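You operate a simulated robot arm through the tools that you are given. There is no shell and no other tool. Be economical: measure what you need, move in short steps, check, and stop when the job is done.

Carry out the task below with a simulated two-armed robot. There is one attempt and no reset: what you move stays moved.

Task
Restart the cabinet next to press C and level its stray BLOW gauge with the others.
Fine: pull the stop button out, press RESET, then ON.

It is judged by the outcome, as a careful person would: the job done as asked, and still so three seconds after it is handed in. It fails if anything else is knocked over, pushed out of place, dropped, spilled or broken.

Robot
Two 7-joint arms with two-finger grippers on one trunk, hanging from a carriage that runs on a gantry, over the field with the corners [-1.122, 1.866], [-1.846, 0.81], [0.38, -0.718], [1.104, 0.338] (x, y) and turns from -381 to 307 degrees about z. Base frame: it is fixed where the carriage stands at the start and does not move with it; the origin is on the floor, on the carriage's upright axis, x ahead of it, y to its left, z up. Lengths are in m, angles in degrees, forces in N, time in s.
The left shoulder is at the start at [0.04, 0.158, 1.407], the right one opposite. With the tool pointing down near the work surface each hand reaches from about 0.1 to 0.6 m from the robot's upright axis, wherever it stands, measured 20 degrees to its own side. Places, roughly: balance knob next to press C [1.3, -0.4, 1.5]; blow four knob by press C [1.3, -0.4, 0.5]; blow one knob by press C [1.3, -0.4, 0.8]; blow three knob by press C [1.3, -0.4, 0.6]; blow two knob by press C [1.3, -0.4, 0.7]; cabinet main switch by press C [0.8, -0.4, 1]; cabinet stop button by press C [0.4, -0.4, 1.3]; cabinet zero button by press C [0.6, -0.4, 1.3]; clutch knob next to press C [1.3, -0.4, 1.6]; cushion four knob by press C [1.3, -0.4, 1.1]; cushion one knob by press C [1.3, -0.4, 1.4]; cushion three knob by press C [1.3, -0.4, 1.2]; cushion two knob by press C [1.3, -0.4, 1.3]; eject knob next to press C [1.3, -0.4, 1]; lamp button next to press C [0.7, -0.4, 1.3]; minus button next to press C [0.7, -0.4, 1.3]. Payload 1.96 kg a hand.
The TCP of each hand is the grasp point between the finger pads, 0.02 m short of the fingertips. In the tool frame z runs along the fingers and y along their closing line. Largest opening 0.072 m; the body of the gripper starts 0.038 m behind the TCP.
Orientation is that of the tool frame in the base frame, as a unit quaternion [w, x, y, z]. With the fingers straight down and closing along the base's y, the tool's x points along the base's -x, its y along +y and its z along -z.

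Tools
- The arms move only by the tool apply_moves. It takes "left_series", "right_series" or both (then of equal length, played together; a hand with none holds still); each is a list of rows, each a list of 2 entries, a list of its own where there are three numbers: the shift along the base's x, y, z in m, then the turn, a rotation vector about the base's x, y, z in degrees. In form: [[[tx, ty, tz], [ax, ay, az]], ...]. A call has 1 to 8 rows; each row is the pose to reach, as a shift and turn from the pose commanded when the call began. "left_jaw" and "right_jaw" are, for a hand that has rows, the closure in counts, from 0 (fully open) to 255 (shut), set as the call begins (left out, the last holds). A row lasts 0.2 s, in which the tool goes at most 0.05 m and 8.6 degrees; a call with a longer step from one row to the next is refused whole, and so is a gripper value outside its range. Where a pose cannot be reached the arm comes as near as it can. A force on the tool above 40 N (or 10 N above the force at the start of the call, whichever is more), or a blocked arm, ends the call early, and 0.2 s more pass. Each finger travels about 0.045 m/s and halts on what it meets, pressing with about 38 N; the grip force reading is that of the motor and also rises with nothing between the fingers. The clock runs only during rows and for 0.2 s after the last one: add rows that repeat a pose to give the fingers time. It gives the time, the measured TCP pose, the force on the tool (base axes), the opening and the grip force at its end, in the units of the frame above (readings bear some noise), with the torque about the TCP (base axes, N m) and any sound that the robot's microphone picked up.
- Cameras (640 x 400 px; columns grow to the right, rows downward): "scene" is now at [0.2286, -0.0373, 1.7611]; the picture's right is [-0.58, -0.81, 0.00], its down [-0.64, 0.46, -0.61] and it looks along [0.50, -0.36, -0.79] (base axes); focal length 261 px, centre (320, 200). "left" rides on the left gripper at [0.071, -0.019, -0.082] in its tool frame; the picture's right is [0.26, 0.97, 0.00], its down [-0.67, 0.18, -0.72] and it looks along [-0.69, 0.19, 0.70] (tool axes); focal length 280 px, centre (320, 200). "right" rides on the right gripper at [0.071, 0.019, -0.082] in its tool frame; the picture's right is [-0.26, 0.97, 0.00], its down [-0.67, -0.18, -0.72] and it looks along [-0.69, -0.19, 0.70] (tool axes); focal length 280 px, centre (320, 200). There is no depth. A picture from a camera that has moved, and an enlarged one, comes with that camera's place and axes in the base frame and with its lens. The place of the scene camera against the robot may be out by one fixed shift of up to 0.018 m in any direction.
- camera(camera): a new picture of that camera. The clock stands still meanwhile.
- move_column(by): slides the trunk up (or, below 0, down) by that many m; the arms and the scene camera ride with it, the base frame stays. It gives what a move gives, with no picture.
- steer(legs): drives the robot by 1 to 6 legs, each [ahead, left, turn to the left] in m, m and degrees, along the robot's own axes; the way and the turn of a leg run together, so that a leg with both is an arc; at most 1.5 m and 180 degrees a leg. The arms and the cameras ride along, it lands a little off, and it stops where it bumps. It keeps to its track: a leg is cut to what the track allows. It gives what a move gives.
- head_to(pan, tilt): turns the head with the scene camera to pan (to the left, within 86 degrees either way) and tilt (down, from -29 to 69), counted from straight ahead of the robot. It gives what a move gives.
- close_up(camera, box): a new picture of the part [left, top, right, bottom] of that camera's present view, enlarged. The clock stands still meanwhile.
- sign_off(): hands the job in; it is judged then, once.

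Work in short steps. Places have to be worked out from the pictures, the camera data and where the tool is seen: move nearer, look again, correct. Check each grasp and each placing, and mend what went wrong. You have 120 turns and 92 pictures in all, those below and enlarged ones among them. Open the grippers and draw the arms clear of the work before you hand the job in, unless the task says otherwise; then end with one line.

The tools are called by a JSON object that holds its "api" and its "payload". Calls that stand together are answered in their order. apply_moves: Moves the arms, as the interface text tells. Its arguments: {"type":"object","properties":{"left_series":{"type":"array"},"left_jaw":{"type":"number"},"right_series":{"type":"array"},"right_jaw":{"type":"number"}},"required":[]} The other tools are called the same way: move_column (by) slides the trunk up or down; steer (legs) drives the base; head_to (pan, tilt) turns the head that bears the scene camera; camera (camera) takes a picture; close_up (camera, box) takes an enlarged picture of a part of a camera's view; sign_off () hands the job in.

At the start:

```text
t: 0.0
left_position: [0.3115, -0.0032, 1.5435]
left_tcp_rot: [0.0, 0.0, 1.0, 0.0]
left_wrist_force: [-0.8, 0.3, 1.1]
left_ft_torque: [0.02, -0.04, 0.02]
left_gripper_width: 0.0718
left_finger_force: 0.0
right_position: [0.2994, -0.3642, 1.4932]
right_tcp_rot: [0.0, 0.001, 1.0, 0.0]
right_wrist_force: [-1.0, 0.1, 0.1]
right_ft_torque: [0.01, 0.0, 0.0]
right_gripper_width: 0.072
right_finger_force: 0.1
trunk travel left (down, up): [-0.73, 0.11]
robot x, y, heading: [0.0015, 0.0002, 0.0]
head pan, tilt: [-35.4, 52.1]
```

scene: 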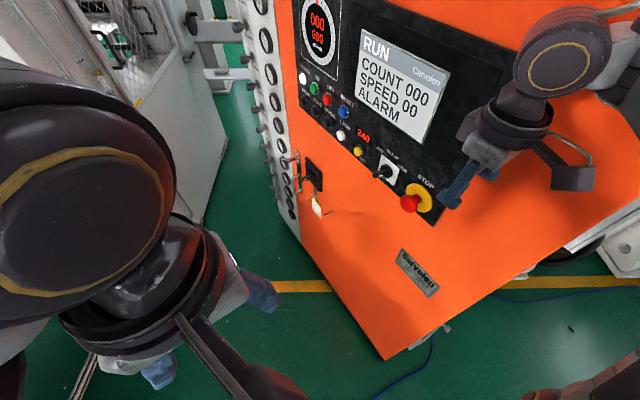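
right: 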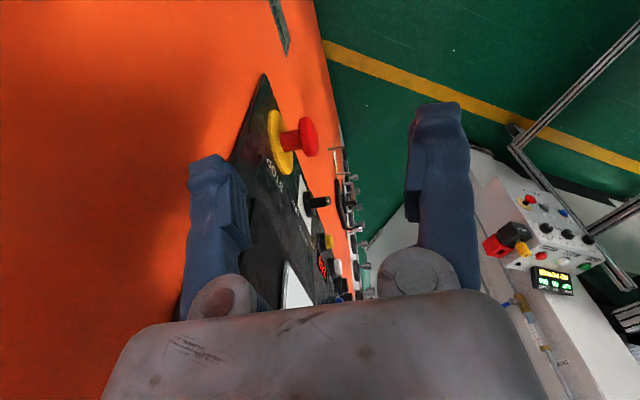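
left: 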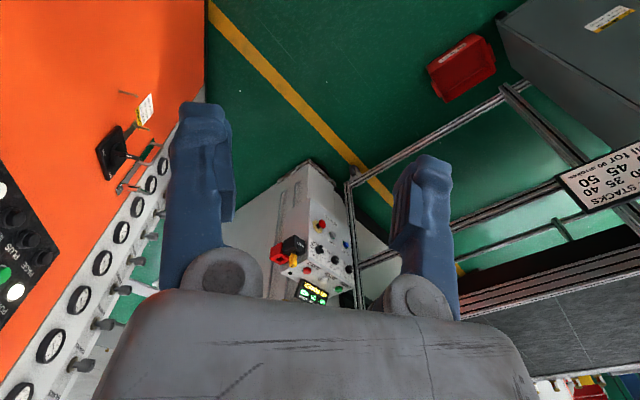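

The orange cabinet with stop button and the gauge column is in front of me. I take enlarged views of the panel and gauges.

{"api": "close_up", "payload": {"camera": "scene", "box": [280, 0, 480, 230]}}

{"api": "close_up", "payload": {"camera": "scene", "box": [230, 0, 340, 230]}}

{"api": "head_to", "payload": {"pan": -25, "tilt": 35}}

```text
1.74 times, centred on (380, 115) of scene
camera zoom: at [0.2286, -0.0373, 1.7611], right [-0.58, -0.81, 0.0], down [-0.64, 0.46, -0.61], along [0.5, -0.36, -0.79], focal length 454 px, centre (216, 348)
```

zoom: 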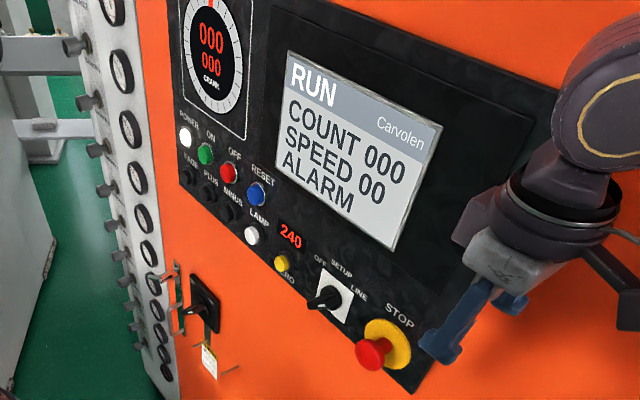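

```text
1.74 times, centred on (285, 115) of scene
camera zoom: at [0.2286, -0.0373, 1.7611], right [-0.58, -0.81, 0.0], down [-0.64, 0.46, -0.61], along [0.5, -0.36, -0.79], focal length 454 px, centre (381, 348)
```

zoom: 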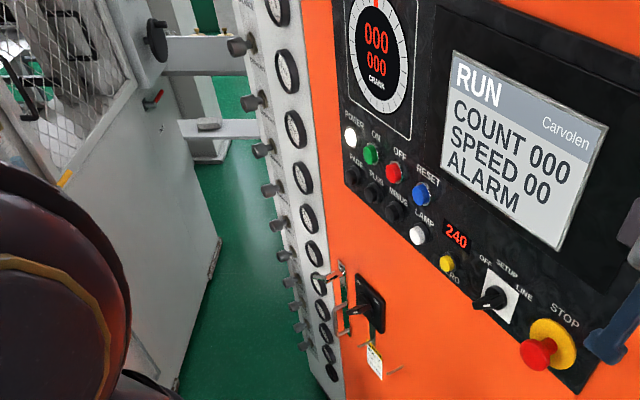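

```text
t: 0.8
left_position: [0.3112, -0.0031, 1.5417]
left_tcp_rot: [0.0, 0.0, 1.0, 0.0]
left_wrist_force: [0.2, -0.2, -0.4]
left_ft_torque: [-0.02, 0.0, 0.02]
left_gripper_width: 0.072
left_finger_force: 0.0
right_position: [0.2986, -0.3648, 1.4941]
right_tcp_rot: [0.0, 0.0, 1.0, 0.0]
right_wrist_force: [0.4, -0.6, -0.3]
right_ft_torque: [0.01, 0.0, -0.01]
right_gripper_width: 0.072
right_finger_force: 0.1
trunk travel left (down, up): [-0.73, 0.11]
robot x, y, heading: [-0.0034, 0.0009, -0.0]
head pan, tilt: [-25.0, 35.0]
```

I take a scene view with the changed head direction.

{"api": "camera", "payload": {"camera": "scene"}}

```text
86 pictures are left
camera scene: at [0.2473, -0.031, 1.7856], right [-0.42, -0.91, 0.0], down [-0.52, 0.24, -0.82], along [0.74, -0.35, -0.57], focal length 261 px, centre (320, 200)
```

scene: 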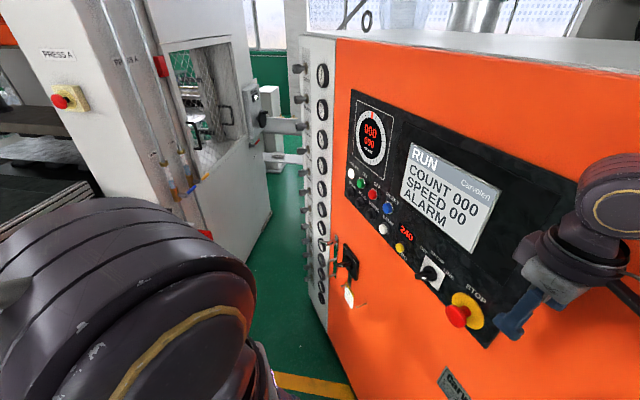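

The layout fits the place list. I zoom on the tag, the main switch, the panel and the gauges.

{"api": "close_up", "payload": {"camera": "scene", "box": [320, 220, 400, 310]}}

{"api": "close_up", "payload": {"camera": "scene", "box": [280, 160, 350, 310]}}

{"api": "close_up", "payload": {"camera": "scene", "box": [340, 160, 500, 330]}}

```text
4.44 times, centred on (360, 265) of scene
camera zoom: at [0.2473, -0.031, 1.7856], right [-0.42, -0.91, 0.0], down [-0.52, 0.24, -0.82], along [0.74, -0.35, -0.57], focal length 1161 px, centre (142, -89)
```

zoom: 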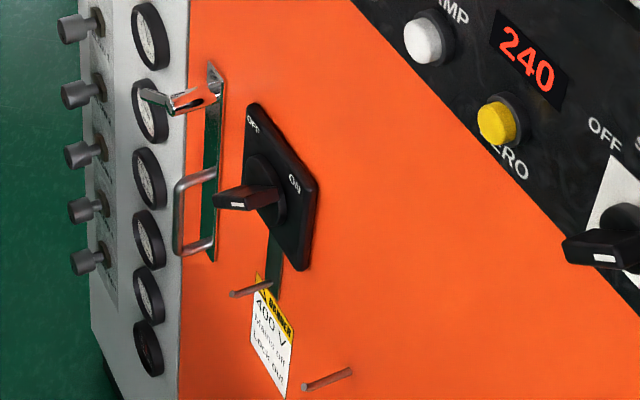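

```text
2.67 times, centred on (315, 235) of scene
camera zoom: at [0.2473, -0.031, 1.7856], right [-0.42, -0.91, 0.0], down [-0.52, 0.24, -0.82], along [0.74, -0.35, -0.57], focal length 697 px, centre (333, 107)
```

zoom: 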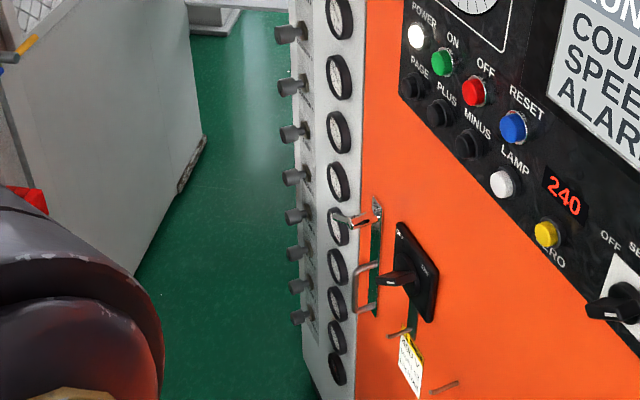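

```text
2.35 times, centred on (420, 245) of scene
camera zoom: at [0.2473, -0.031, 1.7856], right [-0.42, -0.91, 0.0], down [-0.52, 0.24, -0.82], along [0.74, -0.35, -0.57], focal length 615 px, centre (85, 94)
```

zoom: 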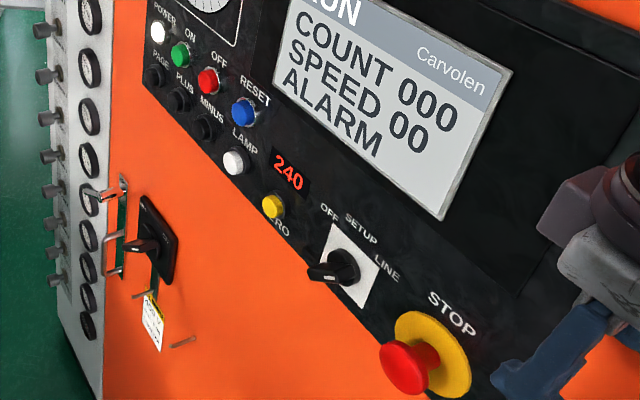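

The power lamp is lit and the main switch looks ON; stop button needs pulling. I back off to the left, turn to face the panel, and slide along to be in front of it.

{"api": "steer", "payload": {"legs": [[0, 0.35, 0], [0, 0, -90], [0, 0.5, 0]]}}

{"api": "head_to", "payload": {"pan": 0, "tilt": 40}}

{"api": "camera", "payload": {"camera": "scene"}}

```text
t: 9.4
left_position: [0.5029, 0.0579, 1.543]
left_tcp_rot: [0.0, 0.693, 0.721, 0.0]
left_wrist_force: [0.3, 1.1, 0.9]
left_ft_torque: [-0.02, -0.02, -0.01]
left_gripper_width: 0.072
left_finger_force: 0.0
right_position: [0.1432, 0.0555, 1.4931]
right_tcp_rot: [0.001, 0.693, 0.721, 0.0]
right_wrist_force: [-0.8, 0.7, 0.0]
right_ft_torque: [0.0, -0.03, 0.01]
right_gripper_width: 0.072
right_finger_force: 0.0
trunk travel left (down, up): [-0.73, 0.11]
robot x, y, heading: [0.5003, 0.3699, -87.9]
head pan, tilt: [-25.0, 35.0]
```

```text
t: 10.3
left_position: [0.5045, 0.0571, 1.5425]
left_tcp_rot: [0.0, 0.693, 0.721, 0.0]
left_wrist_force: [0.2, -0.9, -0.2]
left_ft_torque: [0.04, -0.04, -0.02]
left_gripper_width: 0.072
left_finger_force: 0.1
right_position: [0.1416, 0.0554, 1.4921]
right_tcp_rot: [0.001, 0.693, 0.72, 0.0]
right_wrist_force: [0.2, 0.3, 0.2]
right_ft_torque: [-0.02, -0.01, -0.01]
right_gripper_width: 0.0718
right_finger_force: 0.1
trunk travel left (down, up): [-0.73, 0.11]
robot x, y, heading: [0.4975, 0.3644, -87.7]
head pan, tilt: [0.0, 40.0]
```

```text
82 pictures are left
camera scene: at [0.5117, 0.1305, 1.7781], right [-1.0, -0.04, 0.0], down [-0.02, 0.64, -0.77], along [0.03, -0.77, -0.64], focal length 261 px, centre (320, 200)
```

scene: 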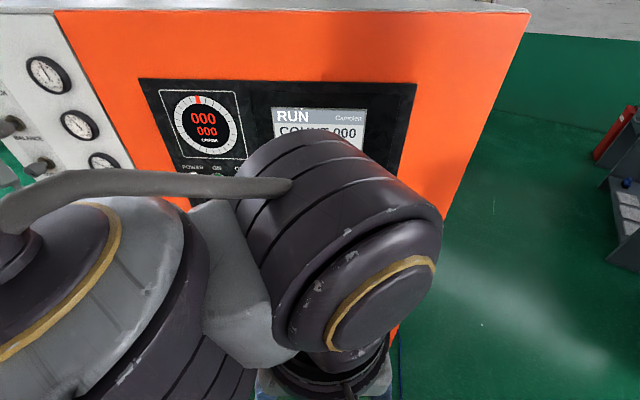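

The arms block the view. I spread the hands apart, lower them, and begin turning them to point at the panel (-y).

{"api": "apply_moves", "payload": {"left_series": [[[0.04, 0, -0.02], [-8, 0, 0]], [[0.08, 0, -0.04], [-16, 0, 0]], [[0.12, 0, -0.06], [-24, 0, 0]], [[0.16, 0, -0.08], [-32, 0, 0]], [[0.2, 0, -0.1], [-40, 0, 0]], [[0.23, 0, -0.13], [-45, 0, 0]], [[0.25, 0, -0.16], [-45, 0, 0]], [[0.25, 0, -0.2], [-45, 0, 0]]], "right_series": [[[0, 0, -0.02], [-8, 0, 0]], [[0, 0, -0.04], [-16, 0, 0]], [[0, 0, -0.06], [-24, 0, 0]], [[0, 0, -0.08], [-32, 0, 0]], [[0, 0, -0.1], [-40, 0, 0]], [[0, 0, -0.12], [-45, 0, 0]], [[0, 0, -0.14], [-45, 0, 0]], [[0, 0, -0.16], [-45, 0, 0]]]}}

{"api": "apply_moves", "payload": {"left_series": [[[0, 0, 0], [-8, 0, 0]], [[0, 0, 0], [-16, 0, 0]], [[0, 0, 0], [-24, 0, 0]], [[0, 0, 0], [-32, 0, 0]], [[0, 0, 0], [-40, 0, 0]], [[0, 0, 0], [-45, 0, 0]]], "right_series": [[[0, 0, 0], [-8, 0, 0]], [[0, 0, 0], [-16, 0, 0]], [[0, 0, 0], [-24, 0, 0]], [[0, 0, 0], [-32, 0, 0]], [[0, 0, 0], [-40, 0, 0]], [[0, 0, 0], [-45, 0, 0]]]}}

{"api": "camera", "payload": {"camera": "scene"}}

```text
t: 12.1
left_position: [0.7764, 0.0158, 1.3454]
left_tcp_rot: [0.255, 0.631, 0.675, -0.285]
left_wrist_force: [0.1, 0.0, -0.5]
left_ft_torque: [-0.01, -0.01, -0.01]
left_gripper_width: 0.0722
left_finger_force: 0.0
left hand out of reach, approached as far as the arm can: row 1, 2, 3, 4, 5, 6, 7, 8
right_position: [0.12, 0.0638, 1.3559]
right_tcp_rot: [0.264, 0.64, 0.667, -0.276]
right_wrist_force: [-0.5, 0.5, -0.2]
right_ft_torque: [0.02, 0.04, 0.0]
right_gripper_width: 0.0719
right_finger_force: 0.1
right hand out of reach, approached as far as the arm can: row 6, 7, 8
trunk travel left (down, up): [-0.73, 0.11]
robot x, y, heading: [0.4949, 0.3732, -87.7]
head pan, tilt: [0.0, 40.0]
```

```text
t: 13.5
left_position: [0.7879, -0.0255, 1.3338]
left_tcp_rot: [0.491, 0.489, 0.51, -0.51]
left_wrist_force: [-0.3, 0.0, 0.2]
left_ft_torque: [0.02, -0.02, 0.02]
left_gripper_width: 0.0724
left_finger_force: 0.0
left hand out of reach, approached as far as the arm can: row 1, 2, 3, 4, 5, 6
right_position: [0.1147, 0.0047, 1.3468]
right_tcp_rot: [-0.49, -0.49, -0.51, 0.51]
right_wrist_force: [0.5, -0.2, -1.0]
right_ft_torque: [0.01, 0.0, -0.01]
right_gripper_width: 0.0722
right_finger_force: 0.0
right hand out of reach, approached as far as the arm can: row 1, 2, 3, 4, 5, 6
trunk travel left (down, up): [-0.73, 0.11]
robot x, y, heading: [0.4903, 0.3727, -87.4]
head pan, tilt: [0.0, 40.0]
```

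```text
81 pictures are left
camera scene: at [0.5116, 0.1305, 1.7783], right [-1.0, -0.04, 0.0], down [-0.03, 0.64, -0.77], along [0.03, -0.77, -0.64], focal length 261 px, centre (320, 200)
```

scene: 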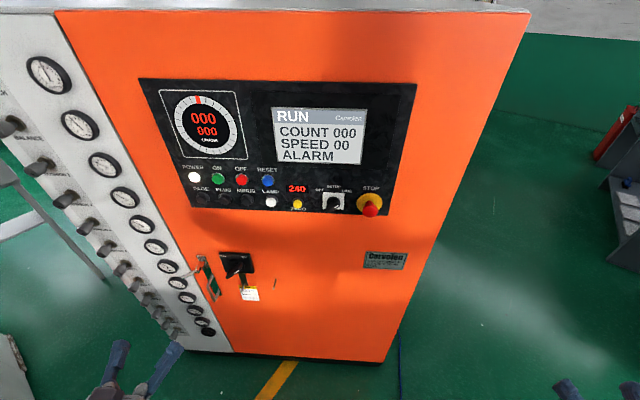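

Clear view of everything. I zoom on the buttons and the gauge column.

{"api": "close_up", "payload": {"camera": "scene", "box": [80, 140, 260, 350]}}

{"api": "close_up", "payload": {"camera": "scene", "box": [170, 150, 400, 230]}}

```text
1.90 times, centred on (170, 245) of scene
camera zoom: at [0.5116, 0.1305, 1.7783], right [-1.0, -0.04, 0.0], down [-0.03, 0.64, -0.77], along [0.03, -0.77, -0.64], focal length 498 px, centre (606, 114)
```

zoom: 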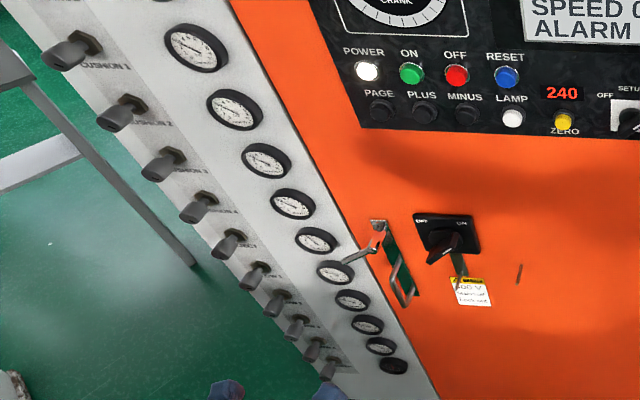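

```text
2.78 times, centred on (285, 190) of scene
camera zoom: at [0.5116, 0.1305, 1.7783], right [-1.0, -0.04, 0.0], down [-0.03, 0.64, -0.77], along [0.03, -0.77, -0.64], focal length 727 px, centre (417, 228)
```

zoom: 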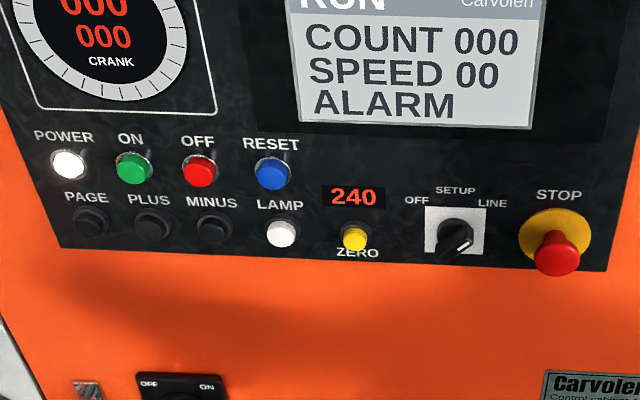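

The RESET (blue), ON (green) and STOP are clearly located. I drive slightly closer, square up and shift left so the right arm faces STOP.

{"api": "steer", "payload": {"legs": [[0.1, 0.1, -2.5]]}}

{"api": "camera", "payload": {"camera": "right"}}

{"api": "camera", "payload": {"camera": "scene"}}

```text
t: 14.8
left_position: [0.8671, -0.1389, 1.3331]
left_tcp_rot: [-0.479, -0.501, -0.499, 0.521]
left_wrist_force: [-0.6, -0.1, 0.3]
left_ft_torque: [0.0, -0.02, -0.05]
left_gripper_width: 0.072
left_finger_force: 0.1
right_position: [0.1978, -0.0759, 1.3451]
right_tcp_rot: [-0.478, -0.501, -0.5, 0.52]
right_wrist_force: [-0.3, 0.0, 0.2]
right_ft_torque: [0.02, -0.05, 0.01]
right_gripper_width: 0.0721
right_finger_force: 0.0
trunk travel left (down, up): [-0.73, 0.11]
robot x, y, heading: [0.5947, 0.2692, -90.1]
head pan, tilt: [0.0, 40.0]
```

```text
78 pictures are left
camera right: at [0.2179, 0.0064, 1.2738], right [0.97, -0.04, 0.22], down [-0.12, 0.72, 0.68], along [-0.19, -0.69, 0.7], focal length 280 px, centre (320, 200)
```

right: 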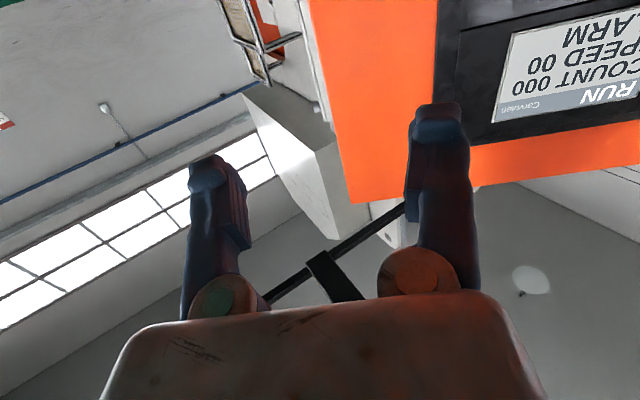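

```text
77 pictures are left
camera scene: at [0.5988, 0.0312, 1.7781], right [-1.0, 0.01, 0.0], down [0.0, 0.64, -0.77], along [0.0, -0.77, -0.64], focal length 261 px, centre (320, 200)
```

scene: 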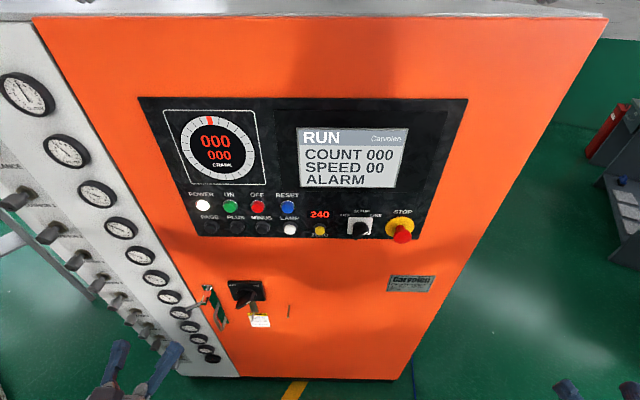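

Triangulating from two views, the STOP head is near (0.405, -0.37, 1.332). I bring the right hand in front of it, straightened by 2.5° about z, stopping short at y≈-0.25.

{"api": "apply_moves", "payload": {"right_series": [[[0.035, -0.03, 0], [0, 0, 1]], [[0.07, -0.06, -0.003], [0, 0, 2]], [[0.105, -0.09, -0.006], [0, 0, 2.5]], [[0.14, -0.12, -0.009], [0, 0, 2.5]], [[0.175, -0.15, -0.012], [0, 0, 2.5]], [[0.207, -0.174, -0.013], [0, 0, 2.5]], [[0.207, -0.174, -0.013], [0, 0, 2.5]]], "right_jaw": 0}}

{"api": "camera", "payload": {"camera": "right"}}

{"api": "camera", "payload": {"camera": "scene"}}

```text
t: 16.4
left_position: [0.867, -0.137, 1.334]
left_tcp_rot: [-0.479, -0.501, -0.498, 0.521]
left_wrist_force: [0.0, -0.3, 0.2]
left_ft_torque: [0.05, 0.01, -0.01]
left_gripper_width: 0.0721
left_finger_force: 0.1
right_position: [0.4026, -0.2497, 1.3296]
right_tcp_rot: [-0.489, -0.491, -0.509, 0.51]
right_wrist_force: [-0.3, 0.3, -0.5]
right_ft_torque: [-0.03, -0.01, 0.01]
right_gripper_width: 0.0719
right_finger_force: 0.2
trunk travel left (down, up): [-0.73, 0.11]
robot x, y, heading: [0.5916, 0.27, -90.1]
head pan, tilt: [0.0, 40.0]
```

```text
76 pictures are left
camera right: at [0.4195, -0.1664, 1.2575], right [0.97, 0.0, 0.22], down [-0.15, 0.72, 0.68], along [-0.16, -0.7, 0.7], focal length 280 px, centre (320, 200)
```

right: 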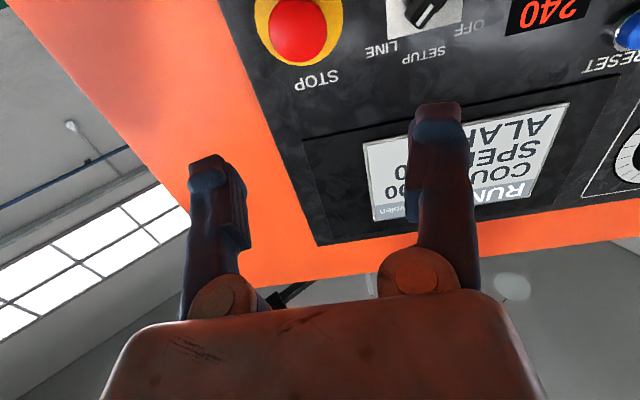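

```text
75 pictures are left
camera scene: at [0.5988, 0.0312, 1.7781], right [-1.0, 0.01, 0.0], down [0.0, 0.64, -0.77], along [0.0, -0.77, -0.64], focal length 261 px, centre (320, 200)
```

scene: 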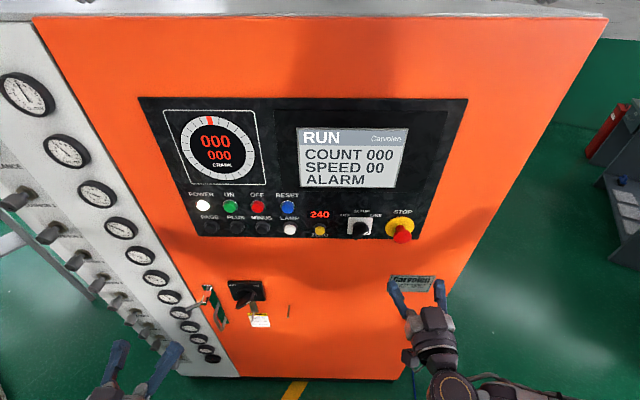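

Combining wrist and scene rays puts the STOP head nearer (0.392, -0.40, 1.316). I close in to y=-0.31 and recheck.

{"api": "apply_moves", "payload": {"right_series": [[[-0.005, -0.03, -0.007], [0, 0, 0]], [[-0.01, -0.06, -0.014], [0, 0, 0]], [[-0.01, -0.06, -0.014], [0, 0, 0]]]}}

{"api": "camera", "payload": {"camera": "right"}}

{"api": "close_up", "payload": {"camera": "scene", "box": [330, 190, 490, 320]}}

```text
t: 17.2
left_position: [0.8685, -0.1374, 1.3332]
left_tcp_rot: [-0.479, -0.501, -0.498, 0.52]
left_wrist_force: [0.0, 0.7, -0.2]
left_ft_torque: [-0.01, 0.0, 0.0]
left_gripper_width: 0.0718
left_finger_force: 0.1
right_position: [0.3951, -0.3098, 1.3158]
right_tcp_rot: [-0.488, -0.491, -0.51, 0.511]
right_wrist_force: [0.2, -0.7, 0.4]
right_ft_torque: [0.01, 0.01, -0.01]
right_gripper_width: 0.072
right_finger_force: 0.1
trunk travel left (down, up): [-0.73, 0.11]
robot x, y, heading: [0.5923, 0.2715, -90.4]
head pan, tilt: [0.0, 40.0]
```

```text
74 pictures are left
camera right: at [0.4113, -0.2272, 1.2442], right [0.97, 0.0, 0.22], down [-0.16, 0.71, 0.68], along [-0.16, -0.7, 0.7], focal length 280 px, centre (320, 200)
```

right: 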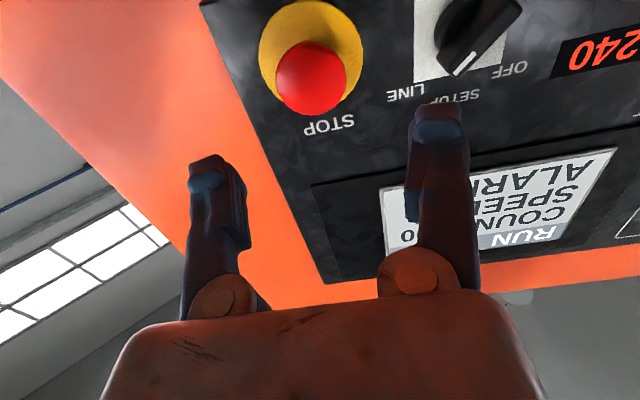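

```text
3.08 times, centred on (410, 255) of scene
camera zoom: at [0.5988, 0.0312, 1.7781], right [-1.0, 0.01, 0.0], down [0.0, 0.64, -0.77], along [0.0, -0.77, -0.64], focal length 804 px, centre (43, 31)
```

zoom: 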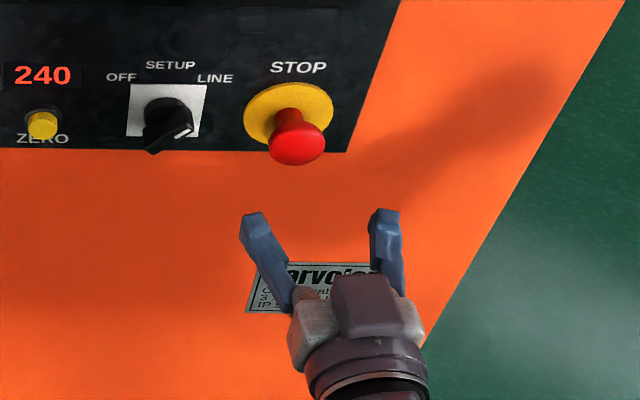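

Two wrist views agree: head at about (0.388, -0.41, 1.317), diameter ~0.045. I advance with open jaws around it to y≈-0.39.

{"api": "apply_moves", "payload": {"right_series": [[[-0.007, -0.03, 0.001], [0, 0, 0]], [[-0.007, -0.06, 0.001], [0, 0, 0]], [[-0.007, -0.08, 0.001], [0, 0, 0]], [[-0.007, -0.08, 0.001], [0, 0, 0]]]}}

{"api": "camera", "payload": {"camera": "right"}}

{"api": "close_up", "payload": {"camera": "scene", "box": [330, 190, 490, 320]}}

```text
t: 18.2
left_position: [0.8676, -0.1387, 1.3319]
left_tcp_rot: [-0.478, -0.501, -0.499, 0.521]
left_wrist_force: [-0.3, -0.8, 0.3]
left_ft_torque: [0.02, -0.02, 0.02]
left_gripper_width: 0.0723
left_finger_force: 0.1
right_position: [0.3875, -0.3903, 1.3193]
right_tcp_rot: [0.489, 0.49, 0.511, -0.51]
right_wrist_force: [-0.1, -0.3, 1.3]
right_ft_torque: [0.0, -0.02, -0.01]
right_gripper_width: 0.0721
right_finger_force: 0.2
trunk travel left (down, up): [-0.73, 0.11]
robot x, y, heading: [0.5919, 0.27, -90.4]
head pan, tilt: [0.0, 40.0]
```

```text
72 pictures are left
camera right: at [0.405, -0.3064, 1.2476], right [0.97, 0.0, 0.22], down [-0.15, 0.71, 0.68], along [-0.16, -0.7, 0.7], focal length 280 px, centre (320, 200)
```

right: 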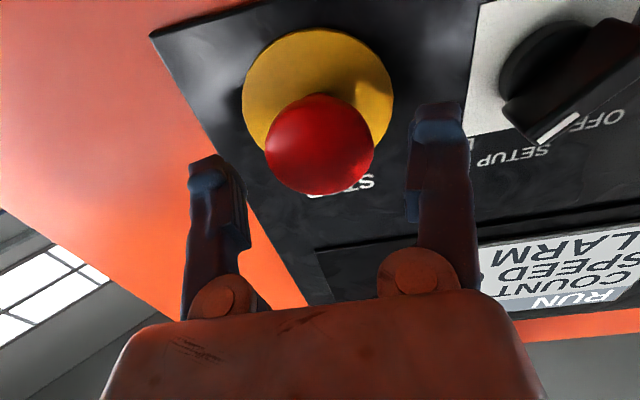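

```text
3.08 times, centred on (410, 255) of scene
camera zoom: at [0.5988, 0.0312, 1.7781], right [-1.0, 0.01, 0.0], down [0.0, 0.64, -0.77], along [0.0, -0.77, -0.64], focal length 804 px, centre (43, 31)
```

zoom: 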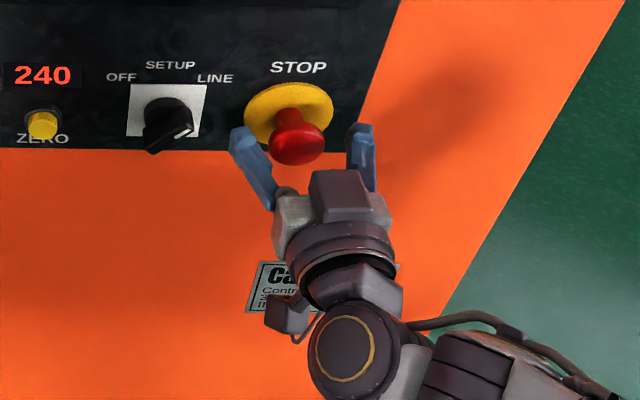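

Head is centred between the fingers. I advance 0.02 m more and close.

{"api": "apply_moves", "payload": {"right_series": [[[0, -0.01, 0], [0, 0, 0]], [[0, -0.02, 0], [0, 0, 0]], [[0, -0.02, 0], [0, 0, 0]]]}}

{"api": "apply_moves", "payload": {"right_series": [[[0, 0, 0], [0, 0, 0]], [[0, 0, 0], [0, 0, 0]], [[0, 0, 0], [0, 0, 0]], [[0, 0, 0], [0, 0, 0]], [[0, 0, 0], [0, 0, 0]]], "right_jaw": 255}}

{"api": "camera", "payload": {"camera": "right"}}

```text
t: 19.0
left_position: [0.8677, -0.1381, 1.3329]
left_tcp_rot: [-0.479, -0.501, -0.498, 0.521]
left_wrist_force: [-0.3, -0.7, -0.9]
left_ft_torque: [0.02, 0.02, -0.02]
left_gripper_width: 0.072
left_finger_force: 0.1
right_position: [0.3866, -0.4101, 1.3187]
right_tcp_rot: [0.49, 0.491, 0.51, -0.509]
right_wrist_force: [-0.5, -1.0, 0.5]
right_ft_torque: [0.02, -0.01, -0.02]
right_gripper_width: 0.0719
right_finger_force: 0.0
trunk travel left (down, up): [-0.73, 0.11]
robot x, y, heading: [0.5939, 0.2703, -90.1]
head pan, tilt: [0.0, 40.0]
```

```text
t: 20.2
left_position: [0.8701, -0.1386, 1.334]
left_tcp_rot: [-0.478, -0.502, -0.498, 0.521]
left_wrist_force: [-0.2, 1.0, -1.0]
left_ft_torque: [-0.02, 0.0, -0.01]
left_gripper_width: 0.072
left_finger_force: 0.0
right_position: [0.3898, -0.4093, 1.3188]
right_tcp_rot: [-0.49, -0.492, -0.509, 0.509]
right_wrist_force: [17.8, -0.1, 1.7]
right_ft_torque: [0.26, 0.13, 0.01]
right_gripper_width: 0.0428
right_finger_force: 39.9
trunk travel left (down, up): [-0.73, 0.11]
robot x, y, heading: [0.593, 0.2682, -90.3]
head pan, tilt: [0.0, 40.0]
```

```text
70 pictures are left
camera right: at [0.4064, -0.3272, 1.2471], right [0.97, 0.0, 0.23], down [-0.16, 0.71, 0.68], along [-0.16, -0.7, 0.7], focal length 280 px, centre (320, 200)
```

right: 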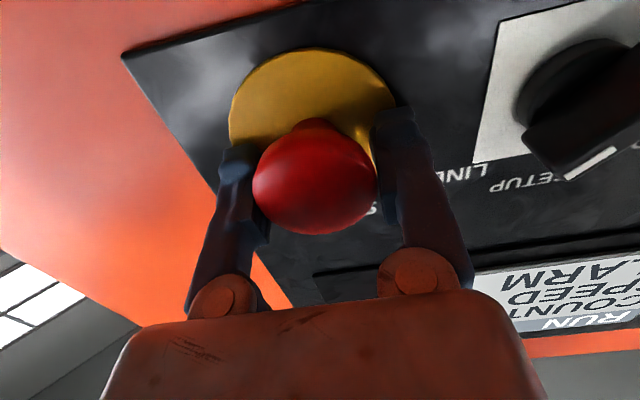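

Gripped at 0.043 m. I ease 4 mm in +x to relieve the side load and pull outward (+y) gradually.

{"api": "apply_moves", "payload": {"right_series": [[[0.004, 0, 0], [0, 0, 0]], [[0.004, 0.004, 0], [0, 0, 0]], [[0.004, 0.008, 0], [0, 0, 0]], [[0.004, 0.012, 0], [0, 0, 0]], [[0.004, 0.016, 0], [0, 0, 0]]]}}

{"api": "camera", "payload": {"camera": "right"}}

```text
t: 21.5
left_position: [0.8675, -0.1408, 1.3331]
left_tcp_rot: [-0.478, -0.502, -0.497, 0.522]
left_wrist_force: [0.7, 0.2, 0.3]
left_ft_torque: [0.03, 0.0, 0.02]
left_gripper_width: 0.0722
left_finger_force: 0.0
right_position: [0.3909, -0.397, 1.3173]
right_tcp_rot: [-0.486, -0.491, -0.511, 0.511]
right_wrist_force: [-0.2, -19.1, -6.7]
right_ft_torque: [-1.3, 0.01, -0.11]
right_gripper_width: 0.0424
right_finger_force: 40.2
trunk travel left (down, up): [-0.73, 0.11]
robot x, y, heading: [0.5927, 0.2687, -90.2]
head pan, tilt: [0.0, 40.0]
stopped in row 5 (right hand): the force on the tool passed its limit at 42 N (the readings are from after the stop); the commanded pose is now the measured one
```

```text
69 pictures are left
camera right: at [0.4066, -0.314, 1.2473], right [0.98, -0.01, 0.22], down [-0.15, 0.71, 0.69], along [-0.16, -0.7, 0.69], focal length 280 px, centre (320, 200)
```

right: 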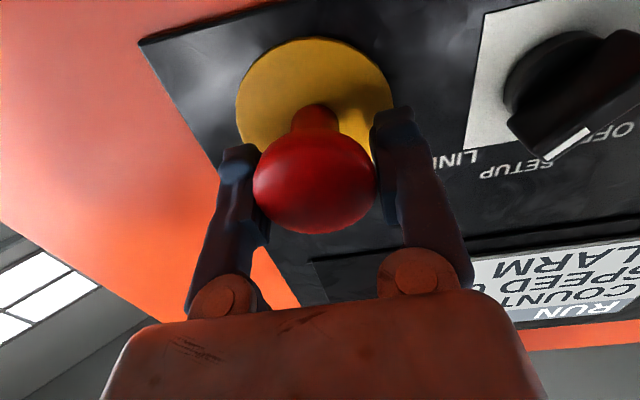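

The head came out ~12 mm and hit its end stop (stalk is longer). I open the fingers and check it stays out.

{"api": "apply_moves", "payload": {"right_series": [[[0, 0, 0], [0, 0, 0]], [[0, 0, 0], [0, 0, 0]], [[0, 0, 0], [0, 0, 0]], [[0, 0, 0], [0, 0, 0]], [[0, 0.04, 0], [0, 0, 0]], [[0, 0.09, 0], [0, 0, 0]]], "right_jaw": 0}}

{"api": "camera", "payload": {"camera": "scene"}}

{"api": "camera", "payload": {"camera": "right"}}

```text
t: 22.9
left_position: [0.8674, -0.1393, 1.3323]
left_tcp_rot: [-0.478, -0.502, -0.498, 0.522]
left_wrist_force: [-0.2, -0.6, 0.2]
left_ft_torque: [-0.03, -0.02, 0.0]
left_gripper_width: 0.072
left_finger_force: 0.1
right_position: [0.3889, -0.3023, 1.3152]
right_tcp_rot: [-0.485, -0.492, -0.511, 0.511]
right_wrist_force: [-0.9, 0.2, 0.2]
right_ft_torque: [0.02, -0.01, -0.02]
right_gripper_width: 0.0721
right_finger_force: 0.0
trunk travel left (down, up): [-0.73, 0.11]
robot x, y, heading: [0.5934, 0.2728, -90.2]
head pan, tilt: [0.0, 40.0]
```

```text
68 pictures are left
camera scene: at [0.5987, 0.0306, 1.7781], right [-1.0, 0.01, 0.0], down [0.0, 0.64, -0.77], along [0.0, -0.77, -0.64], focal length 261 px, centre (320, 200)
```

scene: 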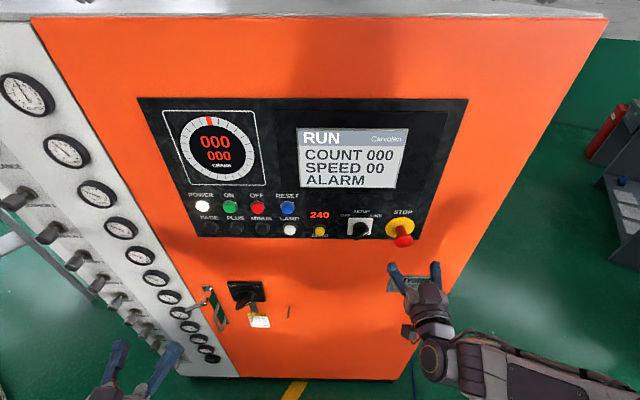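

```text
67 pictures are left
camera right: at [0.405, -0.2193, 1.2441], right [0.98, -0.01, 0.22], down [-0.15, 0.71, 0.69], along [-0.16, -0.7, 0.69], focal length 280 px, centre (320, 200)
```

right: 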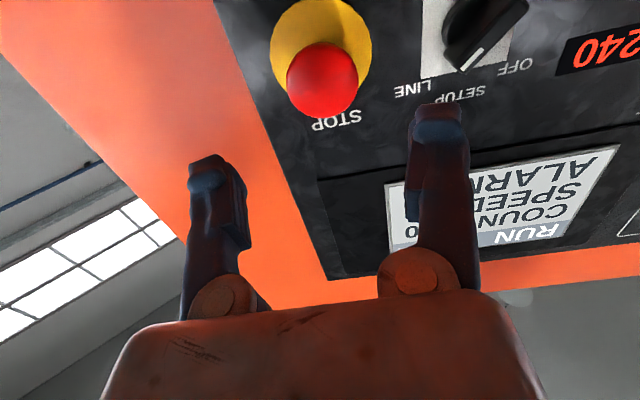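

STOP stays out. RESET is near (0.66, -0.43, 1.387); I bring the left hand with jaws closed in front of it, and withdraw the right hand.

{"api": "apply_moves", "payload": {"left_series": [[[-0.035, -0.02, 0.01], [0, 0, 1]], [[-0.07, -0.04, 0.02], [0, 0, 2]], [[-0.105, -0.06, 0.03], [0, 0, 2.6]], [[-0.14, -0.08, 0.04], [0, 0, 2.6]], [[-0.175, -0.11, 0.05], [0, 0, 2.6]], [[-0.203, -0.14, 0.054], [0, 0, 2.6]], [[-0.203, -0.14, 0.054], [0, 0, 2.6]]], "left_jaw": 255, "right_series": [[[0, 0.04, 0], [0, 0, 0]], [[-0.02, 0.08, 0], [0, 0, 0]], [[-0.05, 0.12, 0], [0, 0, 0]], [[-0.08, 0.15, 0], [0, 0, 0]], [[-0.11, 0.18, 0], [0, 0, 0]], [[-0.14, 0.2, 0], [0, 0, 0]], [[-0.16, 0.2, 0], [0, 0, 0]]]}}

{"api": "camera", "payload": {"camera": "left"}}

{"api": "camera", "payload": {"camera": "scene"}}

```text
t: 24.5
left_position: [0.665, -0.2787, 1.3877]
left_tcp_rot: [0.491, 0.489, 0.51, -0.509]
left_wrist_force: [0.8, -0.1, 0.7]
left_ft_torque: [0.01, 0.02, 0.0]
left_gripper_width: 0.0
left_finger_force: 29.2
right_position: [0.231, -0.108, 1.3173]
right_tcp_rot: [0.487, 0.491, 0.512, -0.51]
right_wrist_force: [-0.7, 0.3, 0.3]
right_ft_torque: [-0.02, 0.01, -0.05]
right_gripper_width: 0.072
right_finger_force: 0.1
trunk travel left (down, up): [-0.73, 0.11]
robot x, y, heading: [0.5887, 0.2671, -90.1]
head pan, tilt: [0.0, 40.0]
```

```text
66 pictures are left
camera left: at [0.642, -0.1969, 1.3167], right [0.95, 0.0, -0.3], down [0.21, 0.72, 0.67], along [0.22, -0.7, 0.68], focal length 280 px, centre (320, 200)
```

left: 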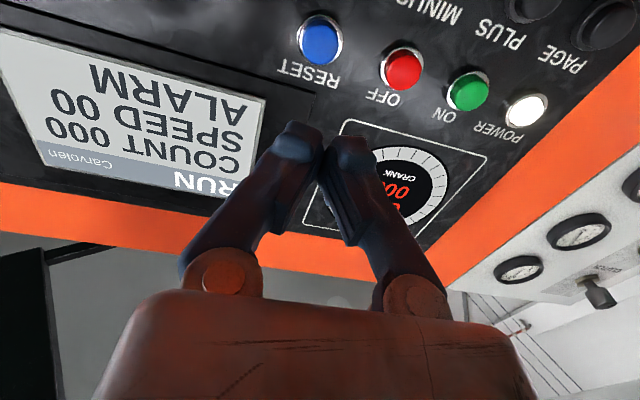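

```text
65 pictures are left
camera scene: at [0.5987, 0.0306, 1.7782], right [-1.0, 0.01, 0.0], down [0.0, 0.64, -0.77], along [0.0, -0.77, -0.64], focal length 261 px, centre (320, 200)
```

scene: 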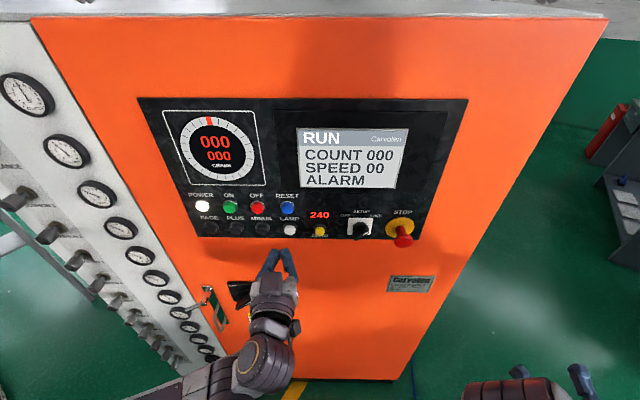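

RESET computes to (0.663, ~-0.435, 1.380), ON to (0.797, ·, 1.379). I advance the closed fingertips to y≈-0.40 (TCP -0.38) and check alignment.

{"api": "apply_moves", "payload": {"left_series": [[[-0.001, -0.035, -0.003], [0, 0, 0]], [[-0.001, -0.07, -0.006], [0, 0, 0]], [[-0.001, -0.1, -0.008], [0, 0, 0]], [[-0.001, -0.1, -0.008], [0, 0, 0]]]}}

{"api": "camera", "payload": {"camera": "left"}}

{"api": "close_up", "payload": {"camera": "scene", "box": [210, 180, 350, 280]}}

```text
t: 25.5
left_position: [0.6646, -0.3777, 1.3793]
left_tcp_rot: [0.49, 0.489, 0.51, -0.51]
left_wrist_force: [-0.5, 0.6, -0.2]
left_ft_torque: [0.03, 0.0, -0.01]
left_gripper_width: 0.0
left_finger_force: 29.7
right_position: [0.2314, -0.1069, 1.3161]
right_tcp_rot: [-0.486, -0.493, -0.51, 0.51]
right_wrist_force: [0.9, 0.1, 0.0]
right_ft_torque: [0.01, -0.01, 0.01]
right_gripper_width: 0.0721
right_finger_force: 0.1
trunk travel left (down, up): [-0.73, 0.11]
robot x, y, heading: [0.5931, 0.2689, -90.3]
head pan, tilt: [0.0, 40.0]
```

```text
64 pictures are left
camera left: at [0.6423, -0.2961, 1.3097], right [0.95, 0.0, -0.3], down [0.21, 0.72, 0.67], along [0.21, -0.7, 0.68], focal length 280 px, centre (320, 200)
```

left: 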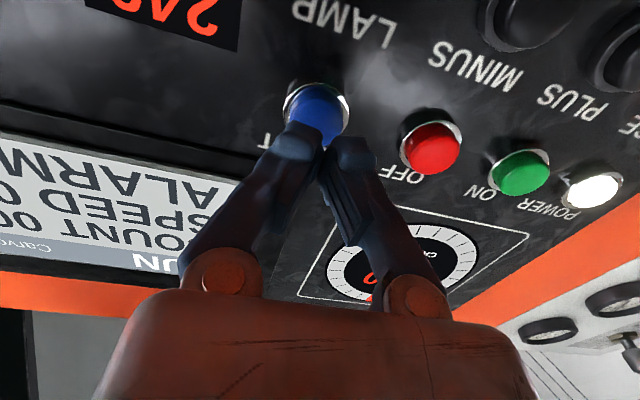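

```text
4.00 times, centred on (280, 230) of scene
camera zoom: at [0.5987, 0.0306, 1.7782], right [-1.0, 0.01, 0.0], down [0.0, 0.64, -0.77], along [0.0, -0.77, -0.64], focal length 1045 px, centre (480, 80)
```

zoom: 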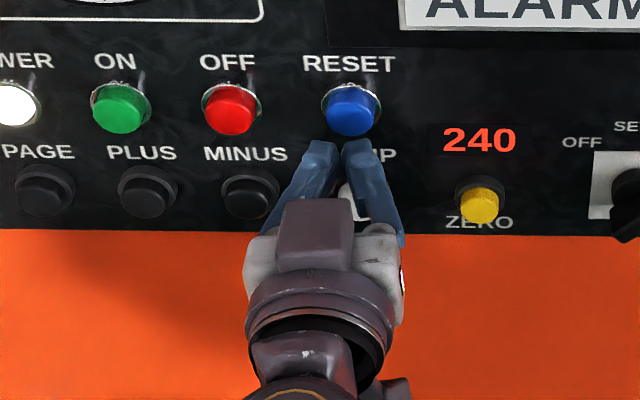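

Triangulated RESET at (0.664, -0.45, 1.385). I raise 5 mm and press in slowly.

{"api": "apply_moves", "payload": {"left_series": [[[0, -0.015, 0.005], [0, 0, 0]], [[0, -0.03, 0.005], [0, 0, 0]], [[0, -0.036, 0.005], [0, 0, 0]], [[0, -0.041, 0.005], [0, 0, 0]], [[0, -0.045, 0.005], [0, 0, 0]]]}}

{"api": "camera", "payload": {"camera": "left"}}

```text
t: 26.5
left_position: [0.6631, -0.4125, 1.3848]
left_tcp_rot: [-0.49, -0.49, -0.51, 0.51]
left_wrist_force: [6.0, 33.9, 3.8]
left_ft_torque: [-0.03, -0.02, -0.03]
left_gripper_width: 0.0061
left_finger_force: 29.2
right_position: [0.2321, -0.1044, 1.3145]
right_tcp_rot: [0.487, 0.491, 0.514, -0.508]
right_wrist_force: [0.1, 0.3, 0.5]
right_ft_torque: [-0.02, -0.02, 0.01]
right_gripper_width: 0.072
right_finger_force: 0.0
trunk travel left (down, up): [-0.73, 0.11]
robot x, y, heading: [0.5924, 0.2683, -90.3]
head pan, tilt: [0.0, 40.0]
heard: click
stopped in row 4 (left hand): the force on the tool passed its limit at 48 N (the readings are from after the stop); the commanded pose is now the measured one
```

```text
62 pictures are left
camera left: at [0.6411, -0.3311, 1.3141], right [0.95, 0.0, -0.3], down [0.21, 0.72, 0.67], along [0.21, -0.7, 0.68], focal length 280 px, centre (320, 200)
```

left: 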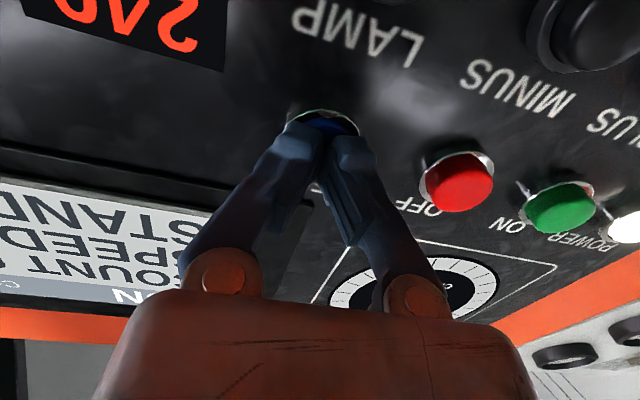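

A click, and the display changed to STAND(BY). I retract and move in front of ON (x≈0.80).

{"api": "apply_moves", "payload": {"left_series": [[[0, 0.03, 0], [0, 0, 0]], [[0, 0.06, 0], [0, 0, 0]], [[0.035, 0.06, 0], [0, 0, 0]], [[0.07, 0.06, 0], [0, 0, 0]], [[0.105, 0.06, 0], [0, 0, 0]], [[0.136, 0.05, 0], [0, 0, 0]], [[0.136, 0.04, 0], [0, 0, 0]], [[0.136, 0.04, 0], [0, 0, 0]]]}}

{"api": "camera", "payload": {"camera": "left"}}

{"api": "camera", "payload": {"camera": "scene"}}

```text
t: 28.3
left_position: [0.8015, -0.3787, 1.3881]
left_tcp_rot: [-0.491, -0.488, -0.51, 0.511]
left_wrist_force: [0.2, -1.0, -0.5]
left_ft_torque: [0.02, 0.03, 0.03]
left_gripper_width: 0.0
left_finger_force: 30.1
right_position: [0.2309, -0.1057, 1.3165]
right_tcp_rot: [0.486, 0.492, 0.511, -0.511]
right_wrist_force: [-0.3, -0.1, -0.4]
right_ft_torque: [0.01, 0.03, 0.0]
right_gripper_width: 0.0718
right_finger_force: 0.0
trunk travel left (down, up): [-0.73, 0.11]
robot x, y, heading: [0.594, 0.2695, -90.1]
head pan, tilt: [0.0, 40.0]
```

```text
61 pictures are left
camera left: at [0.7774, -0.2966, 1.3171], right [0.95, 0.0, -0.3], down [0.21, 0.72, 0.66], along [0.22, -0.7, 0.68], focal length 280 px, centre (320, 200)
```

left: 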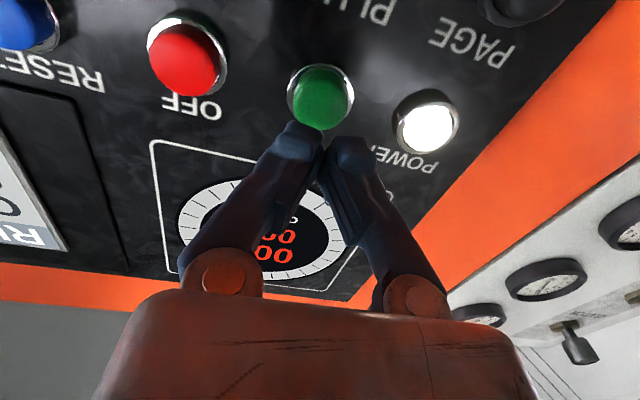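

```text
60 pictures are left
camera scene: at [0.599, 0.0312, 1.7781], right [-1.0, 0.01, 0.0], down [0.0, 0.64, -0.77], along [0.0, -0.77, -0.64], focal length 261 px, centre (320, 200)
```

scene: 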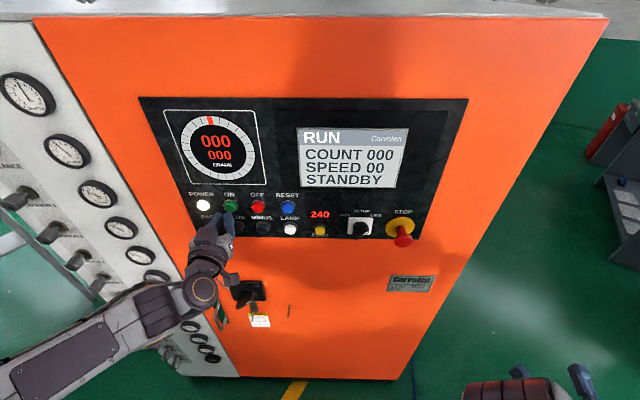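

STANDBY shown. ON lies at (0.80, ·, 1.384); lower 4 mm and press slowly.

{"api": "apply_moves", "payload": {"left_series": [[[-0.001, -0.015, -0.004], [0, 0, 0]], [[-0.001, -0.03, -0.004], [0, 0, 0]], [[-0.001, -0.036, -0.004], [0, 0, 0]], [[-0.001, -0.041, -0.004], [0, 0, 0]], [[-0.001, -0.045, -0.004], [0, 0, 0]]]}}

{"api": "apply_moves", "payload": {"left_series": [[[0, 0.03, 0], [0, 0, 0]], [[0, 0.07, 0], [0, 0, 0]], [[0.03, 0.11, 0], [0, 0, 0]], [[0.05, 0.14, 0], [0, 0, 0]], [[0.05, 0.17, 0], [0, 0, 0]]]}}

{"api": "camera", "payload": {"camera": "scene"}}

```text
t: 29.4
left_position: [0.8002, -0.4169, 1.3832]
left_tcp_rot: [-0.49, -0.488, -0.509, 0.512]
left_wrist_force: [0.1, 31.8, 4.8]
left_ft_torque: [-0.07, -0.29, -0.11]
left_gripper_width: 0.0059
left_finger_force: 30.0
right_position: [0.2338, -0.1038, 1.3149]
right_tcp_rot: [0.486, 0.491, 0.513, -0.509]
right_wrist_force: [0.3, -0.3, -0.9]
right_ft_torque: [-0.02, 0.0, -0.02]
right_gripper_width: 0.0719
right_finger_force: 0.1
trunk travel left (down, up): [-0.73, 0.11]
robot x, y, heading: [0.593, 0.2693, -89.8]
head pan, tilt: [0.0, 40.0]
heard: click
stopped in row 5 (left hand): the force on the tool passed its limit at 45 N (the readings are from after the stop); the commanded pose is now the measured one
```

```text
t: 30.6
left_position: [0.8469, -0.2454, 1.3859]
left_tcp_rot: [-0.49, -0.486, -0.509, 0.513]
left_wrist_force: [0.3, -0.2, -0.4]
left_ft_torque: [0.01, 0.03, -0.02]
left_gripper_width: 0.0
left_finger_force: 29.4
right_position: [0.232, -0.1063, 1.3157]
right_tcp_rot: [0.487, 0.492, 0.511, -0.51]
right_wrist_force: [-0.9, 0.4, 0.3]
right_ft_torque: [-0.03, -0.04, 0.03]
right_gripper_width: 0.0719
right_finger_force: 0.0
trunk travel left (down, up): [-0.73, 0.11]
robot x, y, heading: [0.592, 0.2687, -90.3]
head pan, tilt: [0.0, 40.0]
```

```text
59 pictures are left
camera scene: at [0.5992, 0.0319, 1.7781], right [-1.0, 0.0, 0.0], down [0.0, 0.64, -0.77], along [0.0, -0.77, -0.64], focal length 261 px, centre (320, 200)
```

scene: 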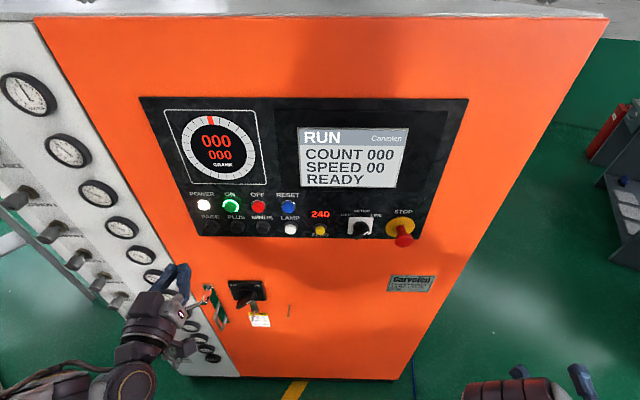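

READY, with ON lit. Now the gauges: before driving left I look toward +x for obstacles.

{"api": "head_to", "payload": {"pan": 55, "tilt": 40}}

{"api": "camera", "payload": {"camera": "scene"}}

```text
t: 31.9
left_position: [0.8452, -0.246, 1.3859]
left_tcp_rot: [-0.491, -0.487, -0.509, 0.512]
left_wrist_force: [-0.8, -0.4, 0.3]
left_ft_torque: [0.01, 0.01, -0.01]
left_gripper_width: 0.0
left_finger_force: 29.5
right_position: [0.2315, -0.1072, 1.3158]
right_tcp_rot: [0.487, 0.492, 0.511, -0.51]
right_wrist_force: [-0.2, -0.1, 0.6]
right_ft_torque: [0.02, -0.01, 0.0]
right_gripper_width: 0.0719
right_finger_force: 0.1
trunk travel left (down, up): [-0.73, 0.11]
robot x, y, heading: [0.5915, 0.2688, -90.3]
head pan, tilt: [55.0, 40.0]
```

```text
58 pictures are left
camera scene: at [0.6689, 0.0678, 1.7781], right [-0.58, -0.82, 0.0], down [-0.52, 0.37, -0.77], along [0.63, -0.44, -0.64], focal length 261 px, centre (320, 200)
```

scene: 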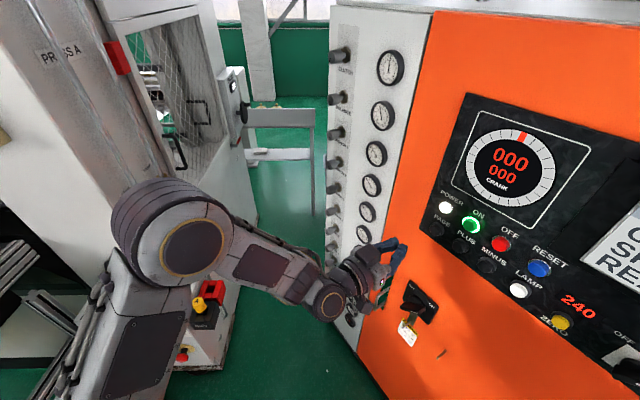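

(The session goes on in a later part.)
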